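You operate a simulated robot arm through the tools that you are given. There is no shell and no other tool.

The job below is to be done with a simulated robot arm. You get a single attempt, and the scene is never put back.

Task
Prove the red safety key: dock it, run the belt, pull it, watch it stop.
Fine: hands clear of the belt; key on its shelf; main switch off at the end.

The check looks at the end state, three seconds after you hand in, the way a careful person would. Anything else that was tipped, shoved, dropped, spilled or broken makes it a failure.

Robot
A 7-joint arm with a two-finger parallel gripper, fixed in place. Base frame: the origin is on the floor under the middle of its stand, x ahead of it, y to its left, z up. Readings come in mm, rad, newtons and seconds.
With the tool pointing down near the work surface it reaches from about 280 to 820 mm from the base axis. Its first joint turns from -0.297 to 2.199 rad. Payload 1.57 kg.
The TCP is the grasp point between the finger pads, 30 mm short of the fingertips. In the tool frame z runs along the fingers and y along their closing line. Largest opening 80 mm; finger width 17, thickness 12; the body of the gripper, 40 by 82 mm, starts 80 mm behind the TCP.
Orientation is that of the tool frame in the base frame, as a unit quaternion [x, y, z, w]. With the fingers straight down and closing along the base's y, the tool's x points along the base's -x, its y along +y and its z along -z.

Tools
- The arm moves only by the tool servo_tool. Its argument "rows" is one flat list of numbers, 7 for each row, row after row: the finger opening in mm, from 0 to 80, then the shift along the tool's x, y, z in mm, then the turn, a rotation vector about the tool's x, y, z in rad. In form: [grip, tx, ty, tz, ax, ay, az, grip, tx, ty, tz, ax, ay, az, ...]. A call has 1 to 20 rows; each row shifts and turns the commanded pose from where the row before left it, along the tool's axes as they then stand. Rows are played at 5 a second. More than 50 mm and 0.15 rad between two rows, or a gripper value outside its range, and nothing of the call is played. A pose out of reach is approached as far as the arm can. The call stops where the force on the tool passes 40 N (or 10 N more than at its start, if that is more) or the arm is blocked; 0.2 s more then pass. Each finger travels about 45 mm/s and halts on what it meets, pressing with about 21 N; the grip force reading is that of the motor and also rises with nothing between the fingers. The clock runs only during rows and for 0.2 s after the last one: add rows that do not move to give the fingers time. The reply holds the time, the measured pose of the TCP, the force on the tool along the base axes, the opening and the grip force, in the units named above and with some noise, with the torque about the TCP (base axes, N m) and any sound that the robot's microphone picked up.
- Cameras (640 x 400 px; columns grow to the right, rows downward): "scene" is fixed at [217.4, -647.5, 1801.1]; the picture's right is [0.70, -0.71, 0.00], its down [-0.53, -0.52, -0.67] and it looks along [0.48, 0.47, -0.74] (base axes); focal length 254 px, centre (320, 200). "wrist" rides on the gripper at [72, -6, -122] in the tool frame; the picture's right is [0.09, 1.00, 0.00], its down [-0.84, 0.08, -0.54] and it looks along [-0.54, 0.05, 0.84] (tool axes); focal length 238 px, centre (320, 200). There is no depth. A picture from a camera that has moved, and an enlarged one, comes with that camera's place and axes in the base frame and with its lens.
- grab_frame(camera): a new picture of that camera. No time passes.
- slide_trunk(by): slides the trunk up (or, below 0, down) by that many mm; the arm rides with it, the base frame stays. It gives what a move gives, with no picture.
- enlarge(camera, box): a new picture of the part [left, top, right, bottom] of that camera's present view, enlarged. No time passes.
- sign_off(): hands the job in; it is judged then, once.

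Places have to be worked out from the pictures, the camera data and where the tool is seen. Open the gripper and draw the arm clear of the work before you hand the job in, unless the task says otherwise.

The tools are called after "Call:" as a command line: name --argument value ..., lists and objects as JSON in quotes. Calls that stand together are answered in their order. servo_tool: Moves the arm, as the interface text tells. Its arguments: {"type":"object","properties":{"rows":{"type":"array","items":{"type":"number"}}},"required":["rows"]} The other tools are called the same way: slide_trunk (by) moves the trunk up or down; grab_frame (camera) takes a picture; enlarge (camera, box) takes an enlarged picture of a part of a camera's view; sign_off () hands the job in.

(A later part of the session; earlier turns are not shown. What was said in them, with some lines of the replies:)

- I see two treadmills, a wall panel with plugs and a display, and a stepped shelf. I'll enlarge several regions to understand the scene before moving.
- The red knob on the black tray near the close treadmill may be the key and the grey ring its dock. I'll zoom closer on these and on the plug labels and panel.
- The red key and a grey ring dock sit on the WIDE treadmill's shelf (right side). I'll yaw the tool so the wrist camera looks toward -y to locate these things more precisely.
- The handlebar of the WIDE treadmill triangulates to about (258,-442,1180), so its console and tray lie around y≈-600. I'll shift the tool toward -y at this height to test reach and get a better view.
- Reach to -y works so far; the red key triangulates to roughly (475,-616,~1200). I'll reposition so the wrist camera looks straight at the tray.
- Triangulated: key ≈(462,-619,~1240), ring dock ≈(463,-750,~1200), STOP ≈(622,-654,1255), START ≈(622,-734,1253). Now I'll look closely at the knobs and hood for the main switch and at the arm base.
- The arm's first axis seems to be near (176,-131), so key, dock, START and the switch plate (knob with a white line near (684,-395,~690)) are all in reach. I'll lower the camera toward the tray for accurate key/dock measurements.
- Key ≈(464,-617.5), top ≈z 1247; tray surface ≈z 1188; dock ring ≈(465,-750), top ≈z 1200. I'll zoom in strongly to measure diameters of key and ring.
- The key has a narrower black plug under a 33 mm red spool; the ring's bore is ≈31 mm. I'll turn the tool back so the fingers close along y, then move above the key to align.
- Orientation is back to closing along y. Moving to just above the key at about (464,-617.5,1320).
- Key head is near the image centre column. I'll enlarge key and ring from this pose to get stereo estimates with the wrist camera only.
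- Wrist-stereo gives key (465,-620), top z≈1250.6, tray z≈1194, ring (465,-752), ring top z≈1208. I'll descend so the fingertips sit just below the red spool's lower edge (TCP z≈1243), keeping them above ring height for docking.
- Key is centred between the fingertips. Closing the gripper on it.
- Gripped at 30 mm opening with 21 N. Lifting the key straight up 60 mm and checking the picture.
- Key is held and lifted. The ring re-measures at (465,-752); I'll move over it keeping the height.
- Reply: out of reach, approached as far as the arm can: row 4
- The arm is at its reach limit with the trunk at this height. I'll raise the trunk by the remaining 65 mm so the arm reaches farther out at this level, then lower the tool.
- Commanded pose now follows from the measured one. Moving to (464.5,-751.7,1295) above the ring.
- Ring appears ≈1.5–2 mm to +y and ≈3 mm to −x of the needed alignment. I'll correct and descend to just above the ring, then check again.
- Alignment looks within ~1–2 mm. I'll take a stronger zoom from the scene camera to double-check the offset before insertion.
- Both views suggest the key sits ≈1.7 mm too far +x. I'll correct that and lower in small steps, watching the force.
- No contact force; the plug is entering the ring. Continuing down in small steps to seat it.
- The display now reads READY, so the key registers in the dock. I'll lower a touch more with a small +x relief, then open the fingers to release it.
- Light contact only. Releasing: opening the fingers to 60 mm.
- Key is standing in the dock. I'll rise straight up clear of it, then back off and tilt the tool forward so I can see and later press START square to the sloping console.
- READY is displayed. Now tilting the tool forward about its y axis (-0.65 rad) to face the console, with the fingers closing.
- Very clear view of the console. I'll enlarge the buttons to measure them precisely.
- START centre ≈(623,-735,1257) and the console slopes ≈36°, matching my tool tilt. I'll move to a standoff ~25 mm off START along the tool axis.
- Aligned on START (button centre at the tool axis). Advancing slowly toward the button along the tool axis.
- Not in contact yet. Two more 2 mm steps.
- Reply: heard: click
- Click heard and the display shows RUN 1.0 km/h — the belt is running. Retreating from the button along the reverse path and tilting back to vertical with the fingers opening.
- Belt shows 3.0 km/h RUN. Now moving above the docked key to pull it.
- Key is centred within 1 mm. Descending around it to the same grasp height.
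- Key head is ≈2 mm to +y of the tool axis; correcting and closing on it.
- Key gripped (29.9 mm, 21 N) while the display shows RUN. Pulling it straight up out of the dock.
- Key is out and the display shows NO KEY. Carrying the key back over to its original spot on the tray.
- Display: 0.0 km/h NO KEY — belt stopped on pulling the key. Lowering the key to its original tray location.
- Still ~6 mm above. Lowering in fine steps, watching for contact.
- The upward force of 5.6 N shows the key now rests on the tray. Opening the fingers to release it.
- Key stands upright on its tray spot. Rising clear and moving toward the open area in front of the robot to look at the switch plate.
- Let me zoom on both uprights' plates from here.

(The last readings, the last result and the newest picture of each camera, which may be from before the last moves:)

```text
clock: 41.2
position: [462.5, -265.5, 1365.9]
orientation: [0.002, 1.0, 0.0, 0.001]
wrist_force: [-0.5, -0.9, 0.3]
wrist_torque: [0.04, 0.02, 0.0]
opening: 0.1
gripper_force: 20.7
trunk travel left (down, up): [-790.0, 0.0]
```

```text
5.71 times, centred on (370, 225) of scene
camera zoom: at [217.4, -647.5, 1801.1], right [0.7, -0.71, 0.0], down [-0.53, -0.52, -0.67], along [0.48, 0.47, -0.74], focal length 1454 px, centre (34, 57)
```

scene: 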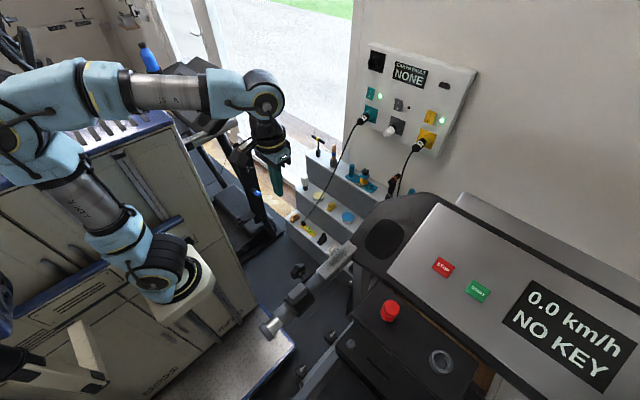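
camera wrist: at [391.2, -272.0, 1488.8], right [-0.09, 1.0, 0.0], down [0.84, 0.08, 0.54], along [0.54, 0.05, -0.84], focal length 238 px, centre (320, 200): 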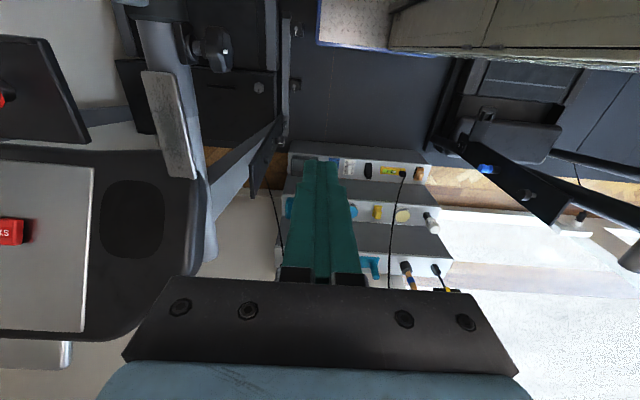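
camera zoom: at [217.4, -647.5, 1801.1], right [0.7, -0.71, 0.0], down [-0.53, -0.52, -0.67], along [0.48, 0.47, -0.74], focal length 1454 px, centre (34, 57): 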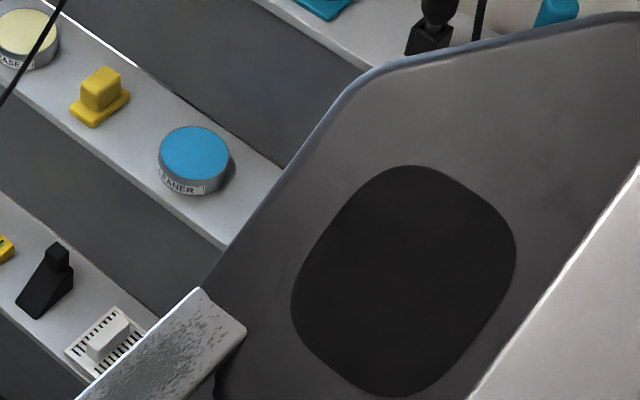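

The SLIM plate shows a rocker ("O/I") at its lower end with a blue plug and grey knob, and the WIDE plate seems mirrored. I'll move to the open area, yaw to face −y and tilt, then lower the trunk to view the WIDE plate.

Call:
servo_tool --rows '[0, -31.4, 23, 0, 0, 0, 0, 0, -31.4, 23, 0, 0, 0, 0, 0, -31.4, 23, 0, 0, 0, 0, 0, -31.4, 23, 0, 0, 0, 0, 0, -31.4, 23, 0, 0, 0, 0, 0, 0, 0, 0, 0, 0, 0.15, 0, 0, 0, 0, 0, 0, 0.15, 0, 0, 0, 0, 0, 0, 0.15, 0, 0, 0, 0, 0, 0, 0.15, 0, 0, 0, 0, 0, 0, 0.15, 0, 0, 0, 0, 0, 0, 0.15, 0, 0, 0, 0, 0, 0, 0.15, 0, 0, 0, 0, 0, 0, 0.15, 0, 0, 0, 0, 0, 0, 0.15, 0, 0, 0, 0, 0, 0, 0.15]'

Call:
grab_frame --camera "wrist"

Call:
grab_frame --camera "scene"

```text
clock: 44.4
position: [620.3, -152.0, 1367.0]
orientation: [0.683, 0.731, 0.0, 0.0]
wrist_force: [0.2, 0.2, 0.0]
wrist_torque: [-0.01, 0.03, -0.02]
opening: 0.0
gripper_force: 20.9
trunk travel left (down, up): [-790.0, 0.0]
```

```text
taken
camera wrist: at [609.0, -80.2, 1489.2], right [0.99, 0.16, 0.0], down [0.13, -0.83, 0.54], along [0.09, -0.54, -0.84], focal length 238 px, centre (320, 200)
```

wrist: 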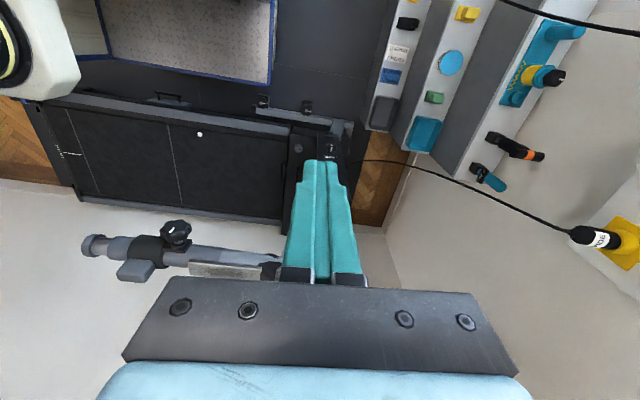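

```text
taken
```

scene: 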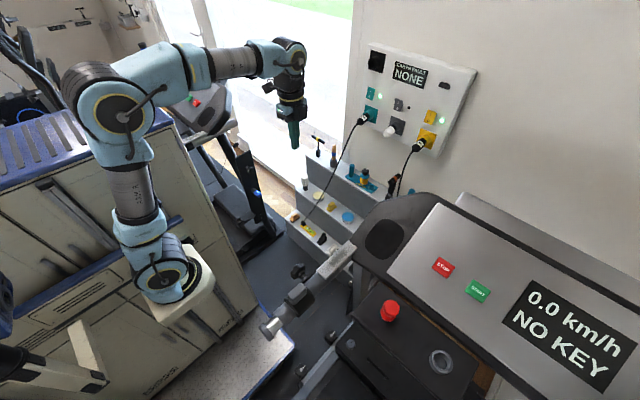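

The arm moves in the plane y≈-131, clear of the cabinet face. Lowering the trunk 250 mm as a first step.

Call:
slide_trunk --by -250

Call:
grab_frame --camera "scene"

Call:
grab_frame --camera "wrist"

```text
clock: 47.0
position: [620.1, -151.7, 1117.1]
orientation: [0.681, 0.732, -0.001, 0.0]
wrist_force: [0.0, 0.5, 0.1]
wrist_torque: [-0.03, 0.02, 0.01]
opening: 0.0
gripper_force: 21.1
trunk travel left (down, up): [-540.0, 250.0]
```

```text
taken
```

scene: 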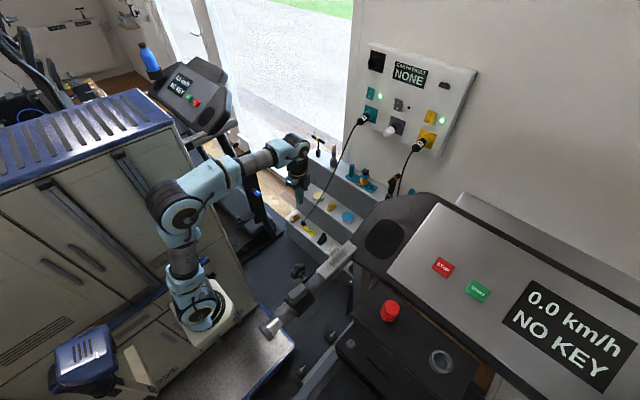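

```text
taken
camera wrist: at [608.8, -80.3, 1239.2], right [0.99, 0.16, 0.0], down [0.14, -0.83, 0.54], along [0.09, -0.54, -0.84], focal length 238 px, centre (320, 200)
```

wrist: 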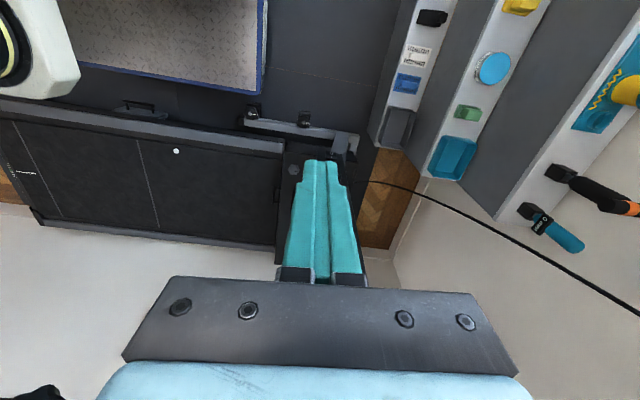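

Trunk lowered fine. Now tilting the tool about its y so the camera looks toward −y at the WIDE plate.

Call:
servo_tool --rows '[0, 0, 0, 0, 0, -0.13, 0, 0, 0, 0, 0, 0, -0.13, 0, 0, 0, 0, 0, 0, -0.13, 0, 0, 0, 0, 0, 0, -0.13, 0]'

Call:
slide_trunk --by -200

Call:
grab_frame --camera "wrist"

Call:
grab_frame --camera "scene"

```text
clock: 48.0
position: [619.8, -152.0, 1116.6]
orientation: [0.659, 0.707, -0.175, 0.188]
wrist_force: [-0.4, -0.5, -0.3]
wrist_torque: [0.06, -0.01, 0.0]
opening: 0.1
gripper_force: 21.0
trunk travel left (down, up): [-540.0, 250.0]
```

```text
clock: 50.2
position: [620.1, -151.0, 917.1]
orientation: [0.658, 0.707, -0.175, 0.188]
wrist_force: [0.6, -0.3, 0.2]
wrist_torque: [-0.01, -0.04, 0.01]
opening: 0.2
gripper_force: 21.3
trunk travel left (down, up): [-340.0, 450.0]
```

```text
taken
camera wrist: at [605.1, -29.3, 987.5], right [0.99, 0.15, -0.05], down [0.11, -0.45, 0.89], along [0.11, -0.88, -0.46], focal length 238 px, centre (320, 200)
```

wrist: 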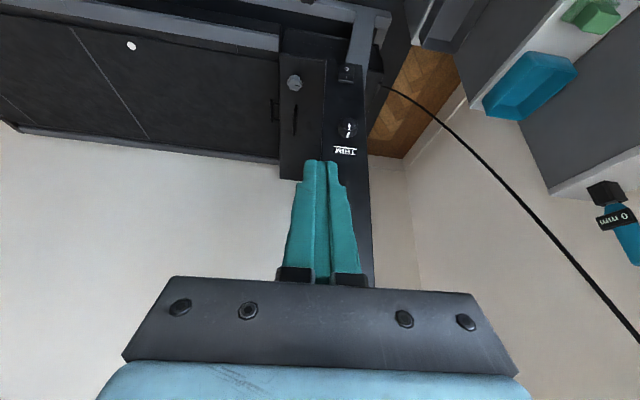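

```text
taken
```

scene: 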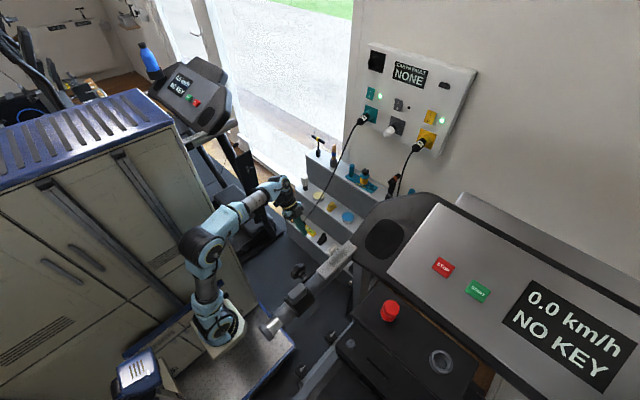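

The plate shows a knob labelled "TRIM" and a small switch below it. Zooming in.

Call:
enlarge --camera "wrist" --box '[300, 50, 400, 170]'

Call:
enlarge --camera "wrist" --box '[325, 55, 375, 95]'

Call:
enlarge --camera "wrist" --box '[260, 55, 330, 185]'

```text
3.33 times, centred on (350, 110) of wrist
camera zoom: at [605.1, -29.3, 987.5], right [0.99, 0.15, -0.05], down [0.11, -0.45, 0.89], along [0.11, -0.88, -0.46], focal length 794 px, centre (220, 500)
```

zoom: 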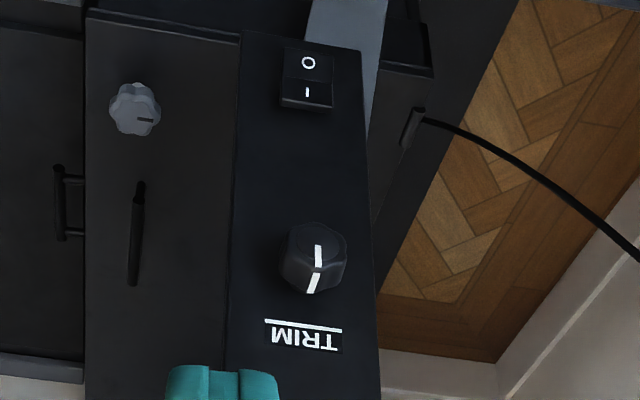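

```text
10.00 times, centred on (350, 75) of wrist
camera zoom: at [605.1, -29.3, 987.5], right [0.99, 0.15, -0.05], down [0.11, -0.45, 0.89], along [0.11, -0.88, -0.46], focal length 2384 px, centre (20, 1450)
```

zoom: 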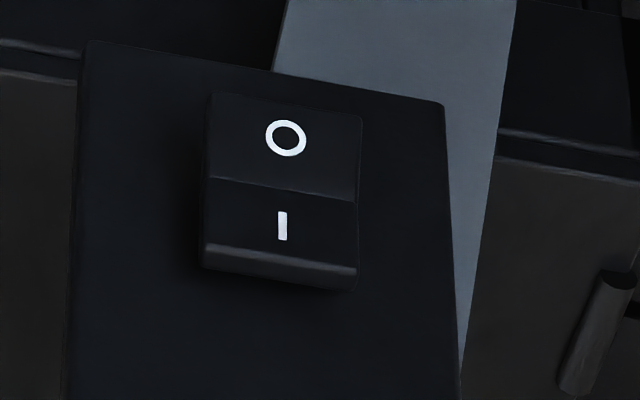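

```text
3.08 times, centred on (295, 120) of wrist
camera zoom: at [605.1, -29.3, 987.5], right [0.99, 0.15, -0.05], down [0.11, -0.45, 0.89], along [0.11, -0.88, -0.46], focal length 733 px, centre (397, 446)
```

zoom: 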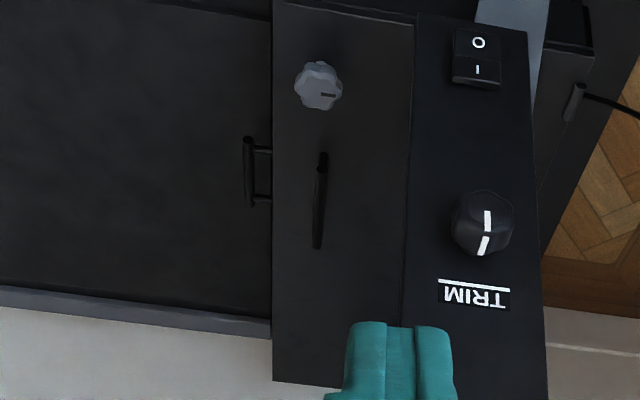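

The main switch is a black rocker marked O (lower half in the world) and I (upper half), roughly at (702,-400,~430); TRIM knob is separate and must not be touched. Lowering the trunk 300 mm for a closer second view.

Call:
slide_trunk --by -300

Call:
grab_frame --camera "wrist"

Call:
grab_frame --camera "scene"

```text
clock: 53.2
position: [619.4, -152.1, 616.6]
orientation: [0.659, 0.707, -0.175, 0.188]
wrist_force: [0.2, -0.7, 0.0]
wrist_torque: [-0.01, 0.02, -0.01]
opening: 0.0
gripper_force: 21.3
trunk travel left (down, up): [-40.0, 750.0]
```

```text
taken
camera wrist: at [605.1, -29.3, 687.5], right [0.99, 0.15, -0.05], down [0.11, -0.45, 0.89], along [0.11, -0.88, -0.46], focal length 238 px, centre (320, 200)
```

wrist: 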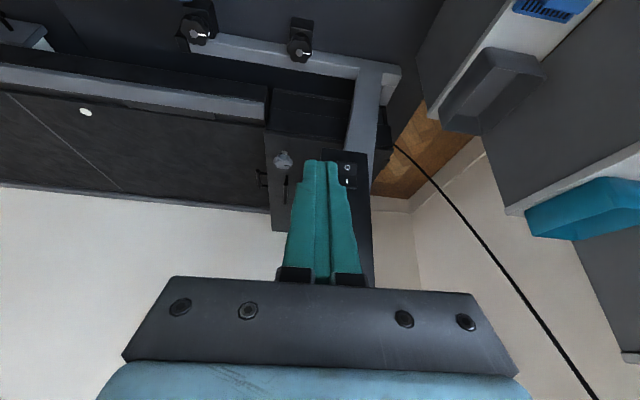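

```text
taken
```

scene: 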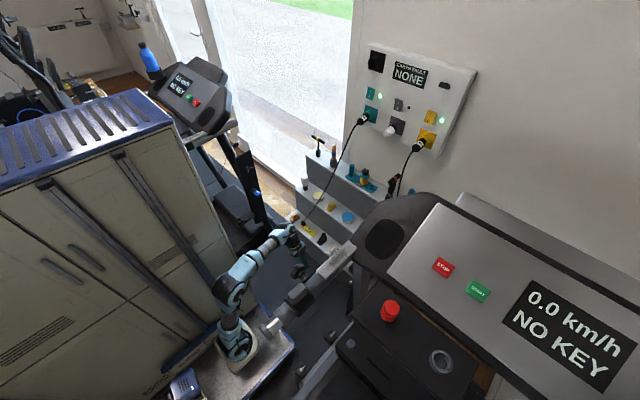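

Trunk is down; the rocker is now near (348,173) in the wrist image. Zooming for stereo measurement.

Call:
enlarge --camera "wrist" --box '[300, 130, 400, 210]'

Call:
enlarge --camera "scene" --box '[200, 200, 380, 390]'

```text
5.00 times, centred on (350, 170) of wrist
camera zoom: at [605.1, -29.3, 687.5], right [0.99, 0.15, -0.05], down [0.11, -0.45, 0.89], along [0.11, -0.88, -0.46], focal length 1192 px, centre (170, 350)
```

zoom: 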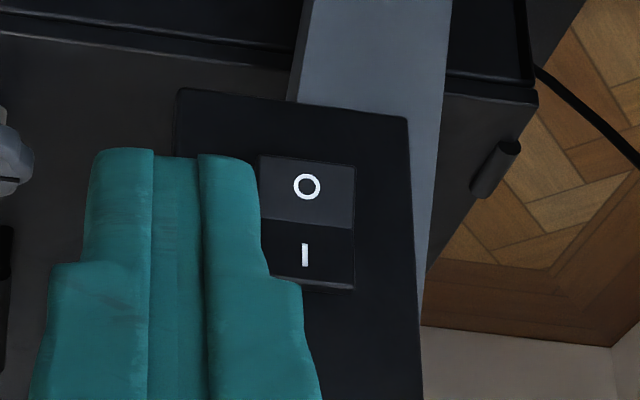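

```text
2.11 times, centred on (290, 295) of scene
camera zoom: at [217.4, -647.5, 1801.1], right [0.7, -0.71, 0.0], down [-0.53, -0.52, -0.67], along [0.48, 0.47, -0.74], focal length 536 px, centre (383, 0)
```

zoom: 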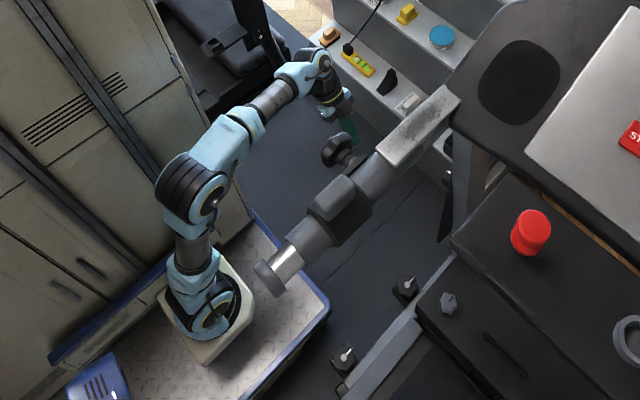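

O pad centre triangulates to ≈(701.5,-396,417), I pad to ≈(701,-399.5,446): O protrudes, so it is ON. I'll tilt the tool nearly horizontal (pointing −y) here in free space first.

Call:
servo_tool --rows '[0, 0, 0, 0, 0, -0.133, 0, 0, 0, 0, 0, 0, -0.133, 0, 0, 0, 0, 0, 0, -0.133, 0, 0, 0, 0, 0, 0, -0.133, 0, 0, 0, 0, 0, 0, -0.133, 0, 0, 0, 0, 0, 0, -0.133, 0, 0, 0, 0, 0, 0, -0.133, 0]'

Call:
grab_frame --camera "wrist"

Call:
grab_frame --camera "scene"

```text
clock: 54.8
position: [620.2, -151.1, 616.2]
orientation: [0.51, 0.546, -0.453, 0.486]
wrist_force: [0.3, 0.7, 0.3]
wrist_torque: [-0.06, 0.0, -0.04]
opening: 0.0
gripper_force: 20.8
trunk travel left (down, up): [-40.0, 750.0]
```

```text
taken
camera wrist: at [604.8, -22.7, 560.7], right [0.99, 0.08, -0.09], down [0.05, 0.44, 0.89], along [0.11, -0.89, 0.44], focal length 238 px, centre (320, 200)
```

wrist: 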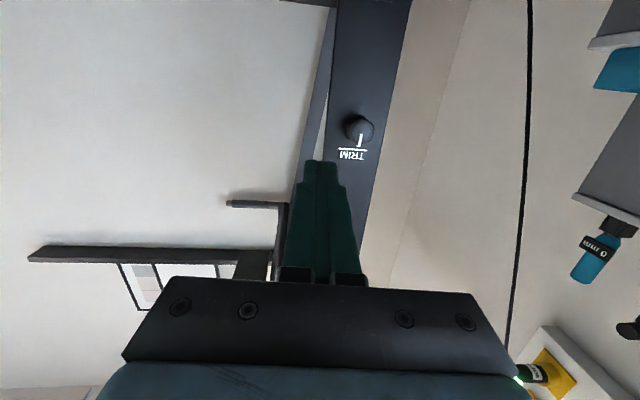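

```text
taken
```

scene: 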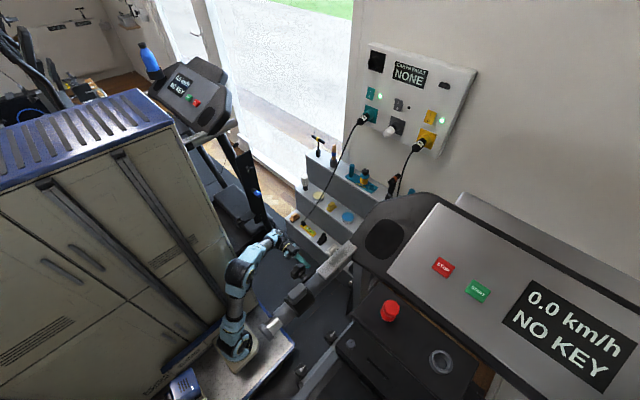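

Tool is nearly horizontal. Moving down and over to line up with the O pad (x≈701.5, z≈417), squaring the yaw, then advancing part-way.

Call:
servo_tool --rows '[0, 33.1, 13.6, 4.8, 0, 0, 0, 0, 33.1, 13.6, 4.8, 0, 0, 0, 0, 33.1, 13.6, 4.8, 0, 0, 0, 0, 33.1, 13.6, 4.8, 0, 0, 0, 0, 33.1, 13.6, 4.8, 0, 0, 0, 0, 33.0, 13.6, 4.8, 0, 0, 0, 0, 0, 0, 0, 0.07, 0, 0.008, 0, -4.3, 0, 36.7, 0, 0, 0, 0, -4.3, 0, 36.7, 0, 0, 0, 0, 0, 0, 0, 0, 0, 0]'

Call:
grab_frame --camera "wrist"

Call:
grab_frame --camera "scene"

```text
clock: 57.0
position: [700.9, -224.3, 415.3]
orientation: [0.529, 0.529, -0.469, 0.469]
wrist_force: [0.5, -0.4, -0.2]
wrist_torque: [-0.02, -0.04, 0.01]
opening: 0.3
gripper_force: 21.2
trunk travel left (down, up): [-40.0, 750.0]
```

```text
taken
camera wrist: at [695.4, -95.2, 359.2], right [1.0, 0.01, -0.09], down [0.08, 0.44, 0.9], along [0.05, -0.9, 0.44], focal length 238 px, centre (320, 200)
```

wrist: 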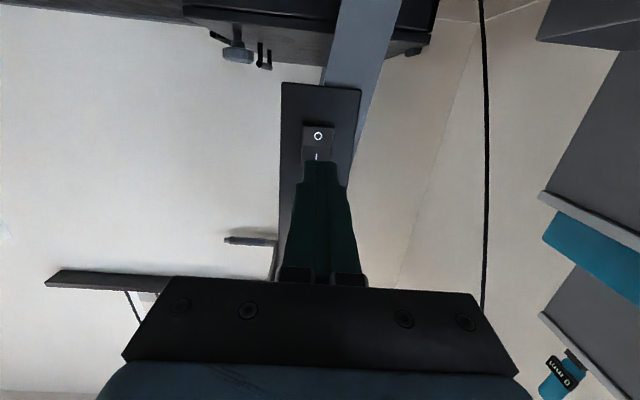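

```text
taken
```

scene: 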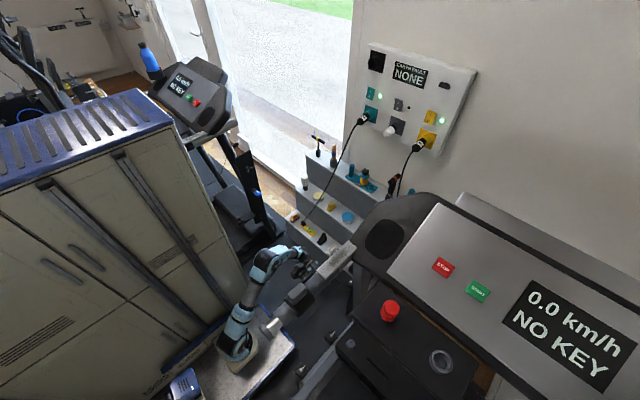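

The rocker is right in line with the fingers. Zooming to refine the O pad position before pressing.

Call:
enlarge --camera "wrist" --box '[285, 110, 355, 190]'

```text
5.00 times, centred on (320, 150) of wrist
camera zoom: at [695.4, -95.2, 359.2], right [1.0, 0.01, -0.09], down [0.08, 0.44, 0.9], along [0.05, -0.9, 0.44], focal length 1192 px, centre (320, 450)
```

zoom: 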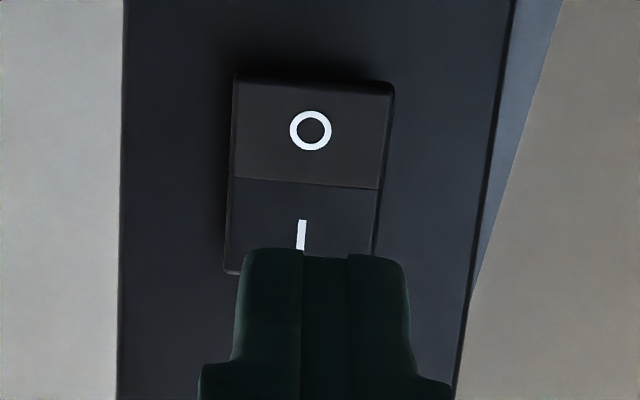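

O re-measures at (701.4,-396,417), pad spanning z≈404–430; my tip is at z≈412. Advancing in −y to about 15 mm from it.

Call:
servo_tool --rows '[0, -2.7, 0, 24.9, 0, 0, 0, 0, -2.7, 0, 24.9, 0, 0, 0, 0, -2.7, 0, 24.9, 0, 0, 0, 0, -2.7, 0, 24.9, 0, 0, 0, 0, -2.7, 0, 24.9, 0, 0, 0, 0, 0, 0, 0, 0, 0, 0]'

Call:
enlarge --camera "wrist" --box '[270, 90, 370, 210]'

```text
clock: 58.4
position: [701.6, -349.8, 416.1]
orientation: [0.528, 0.529, -0.47, 0.47]
wrist_force: [-0.3, -0.1, 0.9]
wrist_torque: [-0.01, 0.03, 0.02]
opening: 0.1
gripper_force: 21.0
trunk travel left (down, up): [-40.0, 750.0]
```

```text
3.33 times, centred on (320, 150) of wrist
camera zoom: at [695.2, -220.5, 359.9], right [1.0, 0.01, -0.09], down [0.08, 0.44, 0.9], along [0.05, -0.9, 0.44], focal length 794 px, centre (320, 367)
```

zoom: 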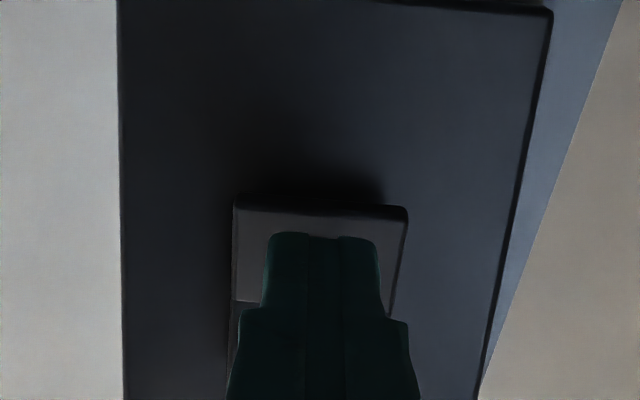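

Tip is over the O half. Pressing in small −y steps.

Call:
servo_tool --rows '[0, 1.5, 0, 5.2, 0, 0, 0, 0, -0.5, 0, 4, 0, 0, 0, 0, -0.25, 0, 2, 0, 0, 0, 0, -0.25, 0, 2, 0, 0, 0]'

Call:
enlarge --camera "wrist" --box '[270, 90, 370, 210]'

Call:
enlarge --camera "scene" --box '[420, 230, 640, 400]'

```text
clock: 59.4
position: [702.4, -362.2, 413.6]
orientation: [0.528, 0.529, -0.469, 0.469]
wrist_force: [-0.5, 0.0, 0.4]
wrist_torque: [-0.01, 0.01, 0.02]
opening: 0.1
gripper_force: 21.2
trunk travel left (down, up): [-40.0, 750.0]
```

```text
3.33 times, centred on (320, 150) of wrist
camera zoom: at [695.4, -232.9, 356.2], right [1.0, 0.01, -0.09], down [0.08, 0.44, 0.9], along [0.05, -0.9, 0.44], focal length 794 px, centre (320, 367)
```

zoom: 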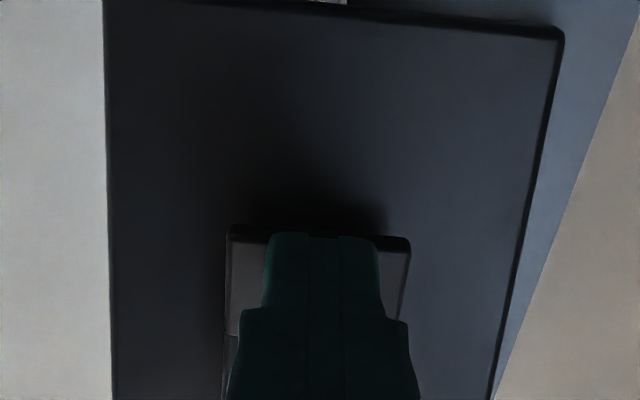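

```text
2.35 times, centred on (530, 315) of scene
camera zoom: at [217.4, -647.5, 1801.1], right [0.7, -0.71, 0.0], down [-0.53, -0.52, -0.67], along [0.48, 0.47, -0.74], focal length 599 px, centre (-174, -71)
```

zoom: 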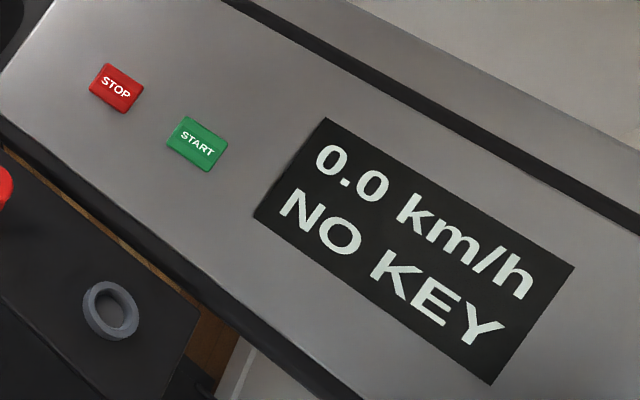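

No contact yet; the tip is slightly low relative to the pad, so I raise 2 mm and continue pressing in −y.

Call:
servo_tool --rows '[0, -2.2, 0, 2, 0, 0, 0, 0, -0.25, 0, 2, 0, 0, 0, 0, -0.25, 0, 2, 0, 0, 0]'

Call:
enlarge --camera "scene" --box '[420, 230, 640, 400]'

Call:
enlarge --camera "wrist" --box '[270, 90, 370, 210]'

```text
clock: 60.2
position: [701.5, -369.2, 413.9]
orientation: [0.529, 0.529, -0.47, 0.469]
wrist_force: [-0.6, 0.0, 0.6]
wrist_torque: [0.05, -0.03, 0.0]
opening: 0.0
gripper_force: 20.7
trunk travel left (down, up): [-40.0, 750.0]
```

```text
2.35 times, centred on (530, 315) of scene
camera zoom: at [217.4, -647.5, 1801.1], right [0.7, -0.71, 0.0], down [-0.53, -0.52, -0.67], along [0.48, 0.47, -0.74], focal length 599 px, centre (-174, -71)
```

zoom: 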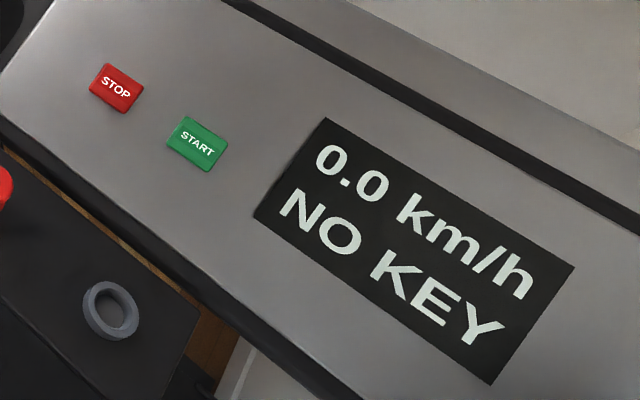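

```text
3.33 times, centred on (320, 150) of wrist
camera zoom: at [694.9, -239.2, 358.3], right [1.0, 0.01, -0.09], down [0.08, 0.44, 0.9], along [0.05, -0.9, 0.44], focal length 794 px, centre (320, 367)
```

zoom: 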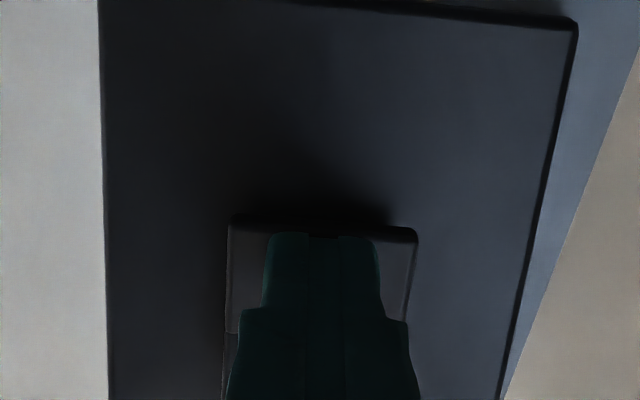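

Still no contact at tip y≈-399. Continuing with 2 mm steps.

Call:
servo_tool --rows '[0, -0.25, 0, 2, 0, 0, 0, 0, -0.25, 0, 2, 0, 0, 0]'

Call:
enlarge --camera "scene" --box '[420, 230, 640, 400]'

```text
clock: 60.8
position: [701.6, -370.2, 414.2]
orientation: [0.528, 0.53, -0.469, 0.469]
wrist_force: [-9.3, 22.2, 3.7]
wrist_torque: [-0.19, -0.13, -0.32]
opening: 0.0
gripper_force: 20.8
trunk travel left (down, up): [-40.0, 750.0]
```

```text
2.35 times, centred on (530, 315) of scene
camera zoom: at [217.4, -647.5, 1801.1], right [0.7, -0.71, 0.0], down [-0.53, -0.52, -0.67], along [0.48, 0.47, -0.74], focal length 599 px, centre (-174, -71)
```

zoom: 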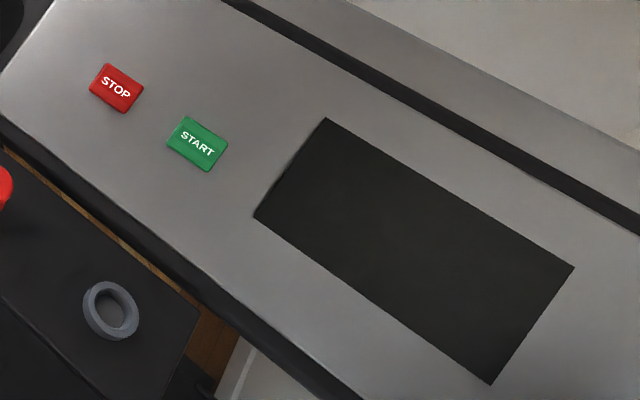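

The display went blank: the main switch is off. Backing straight away from the rocker.

Call:
servo_tool --rows '[0, 0.5, 0, -4, 0, 0, 0, 0, 1.2, 0, -10, 0, 0, 0, 0, 3.1, 0, -25.8, 0, 0, 0, 0, 3.1, 0, -25.8, 0, 0, 0, 0, 3.1, 0, -25.8, 0, 0, 0, 0, 3.1, 0, -25.8, 0, 0, 0, 0, 3.1, 0, -25.8, 0, 0, 0]'

Call:
grab_frame --camera "wrist"

Call:
grab_frame --camera "scene"

Call:
enlarge --camera "wrist" --box '[285, 110, 355, 190]'

```text
clock: 62.4
position: [700.8, -229.0, 413.7]
orientation: [0.528, 0.53, -0.469, 0.47]
wrist_force: [0.9, 0.1, -0.3]
wrist_torque: [0.0, 0.01, 0.01]
opening: 0.0
gripper_force: 21.4
trunk travel left (down, up): [-40.0, 750.0]
```

```text
taken
camera wrist: at [694.2, -99.7, 358.1], right [1.0, 0.01, -0.09], down [0.08, 0.44, 0.9], along [0.05, -0.9, 0.44], focal length 238 px, centre (320, 200)
```

wrist: 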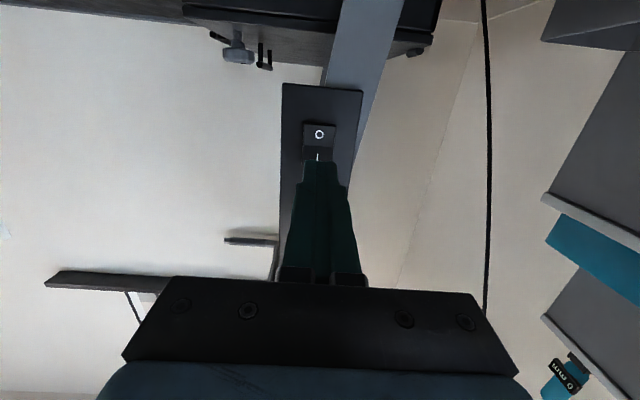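

```text
taken
```

scene: 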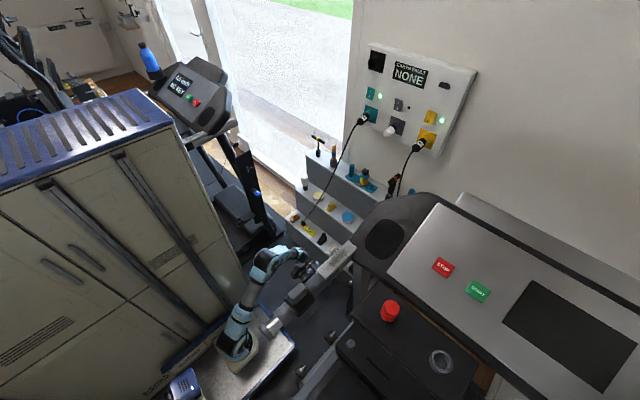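

```text
5.00 times, centred on (320, 150) of wrist
camera zoom: at [694.2, -99.7, 358.1], right [1.0, 0.01, -0.09], down [0.08, 0.44, 0.9], along [0.05, -0.9, 0.44], focal length 1192 px, centre (320, 450)
```

zoom: 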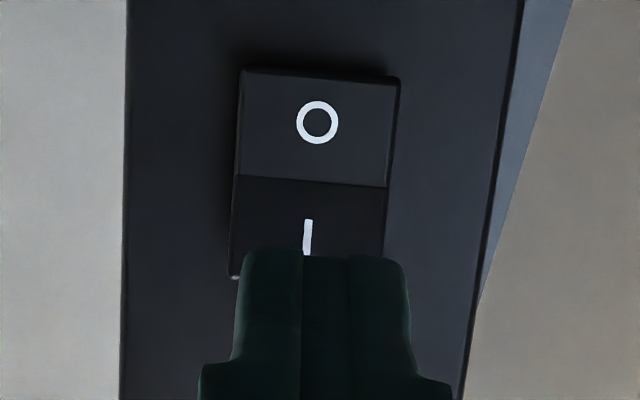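

Display stays blank with the rocker's O side in, and the red key is on its tray. I'll back off further, open the gripper, and zoom to verify the key and dock.

Call:
servo_tool --rows '[10, 4.8, 0, -40, 0, 0, 0, 20, 4.8, 0, -40, 0, 0, 0, 40, -20, -30, 0, 0, 0, 0, 60, -30, -30, 0, 0, 0, 0, 80, -40, -25, 0, 0, 0, 0, 80, -40, 0, 0, 0, 0, 0, 80, -40, 0, 0, 0, 0, 0, 80, -30, 0, 0, 0, 0, 0]'

Call:
enlarge --camera "scene" --box '[340, 260, 480, 400]'

Call:
grab_frame --camera "wrist"

Call:
grab_frame --camera "scene"

```text
clock: 64.2
position: [614.3, -173.3, 612.1]
orientation: [0.529, 0.529, -0.469, 0.469]
wrist_force: [-0.8, 0.3, 0.3]
wrist_torque: [-0.02, 0.0, 0.01]
opening: 80.1
gripper_force: 0.1
trunk travel left (down, up): [-40.0, 750.0]
```

```text
2.86 times, centred on (410, 330) of scene
camera zoom: at [217.4, -647.5, 1801.1], right [0.7, -0.71, 0.0], down [-0.53, -0.52, -0.67], along [0.48, 0.47, -0.74], focal length 727 px, centre (63, -171)
```

zoom: 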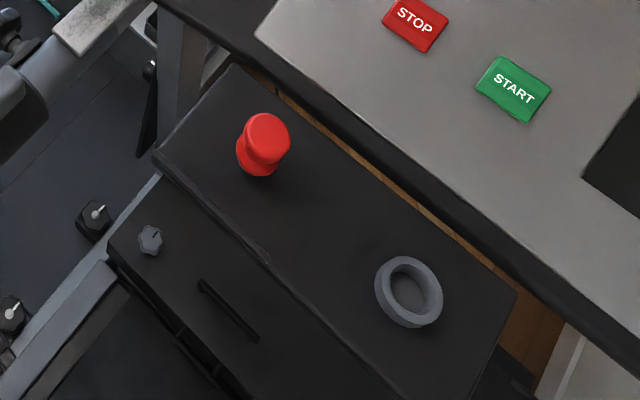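

```text
taken
camera wrist: at [608.1, -44.3, 555.8], right [1.0, 0.01, -0.09], down [0.08, 0.44, 0.9], along [0.05, -0.9, 0.44], focal length 238 px, centre (320, 200)
```

wrist: 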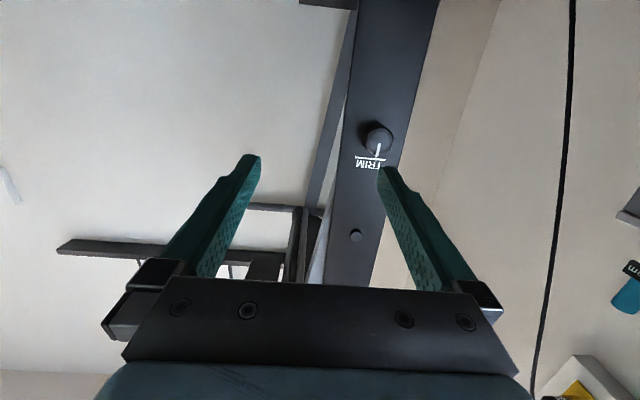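

```text
taken
```

scene: 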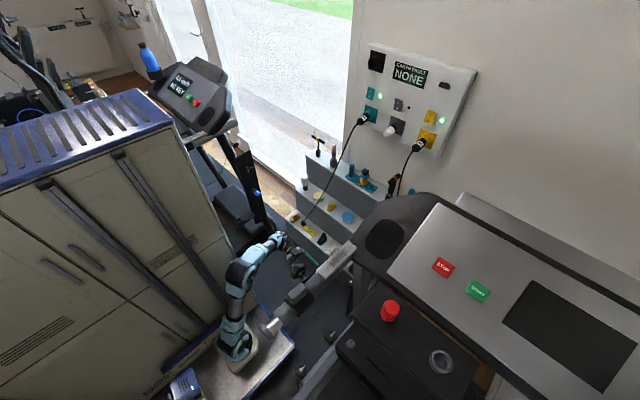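

The red key stands on its tray, out of the dock. The display is dark with the main switch off, the gripper is open, and the arm is clear of the belt and plate. Handing in.

Call:
sign_off

```text
The job is handed in.
```

The red safety key passed its test on the WIDE treadmill, and the job is handed in.

- **Docked:** the display changed from NO KEY to READY when the key went into the ring.
- **Belt run:** pressing START gave a click, and the display showed RUN, rising from 1.0 to 3.0 km/h.
- **Key pulled:** lifting the key out while the belt ran brought the display to 0.0 km/h, NO KEY.
- **Key returned:** it stands upright at its original spot on the tray. I took that tray to be its shelf.
- **Main switch off:** I pressed the O side of the rocker on the front upright, and the display went dark and stayed dark.

The gripper is open and the arm is about 200 mm from the switch plate, clear of the belt. In the last pictures nothing else had been moved or knocked over.
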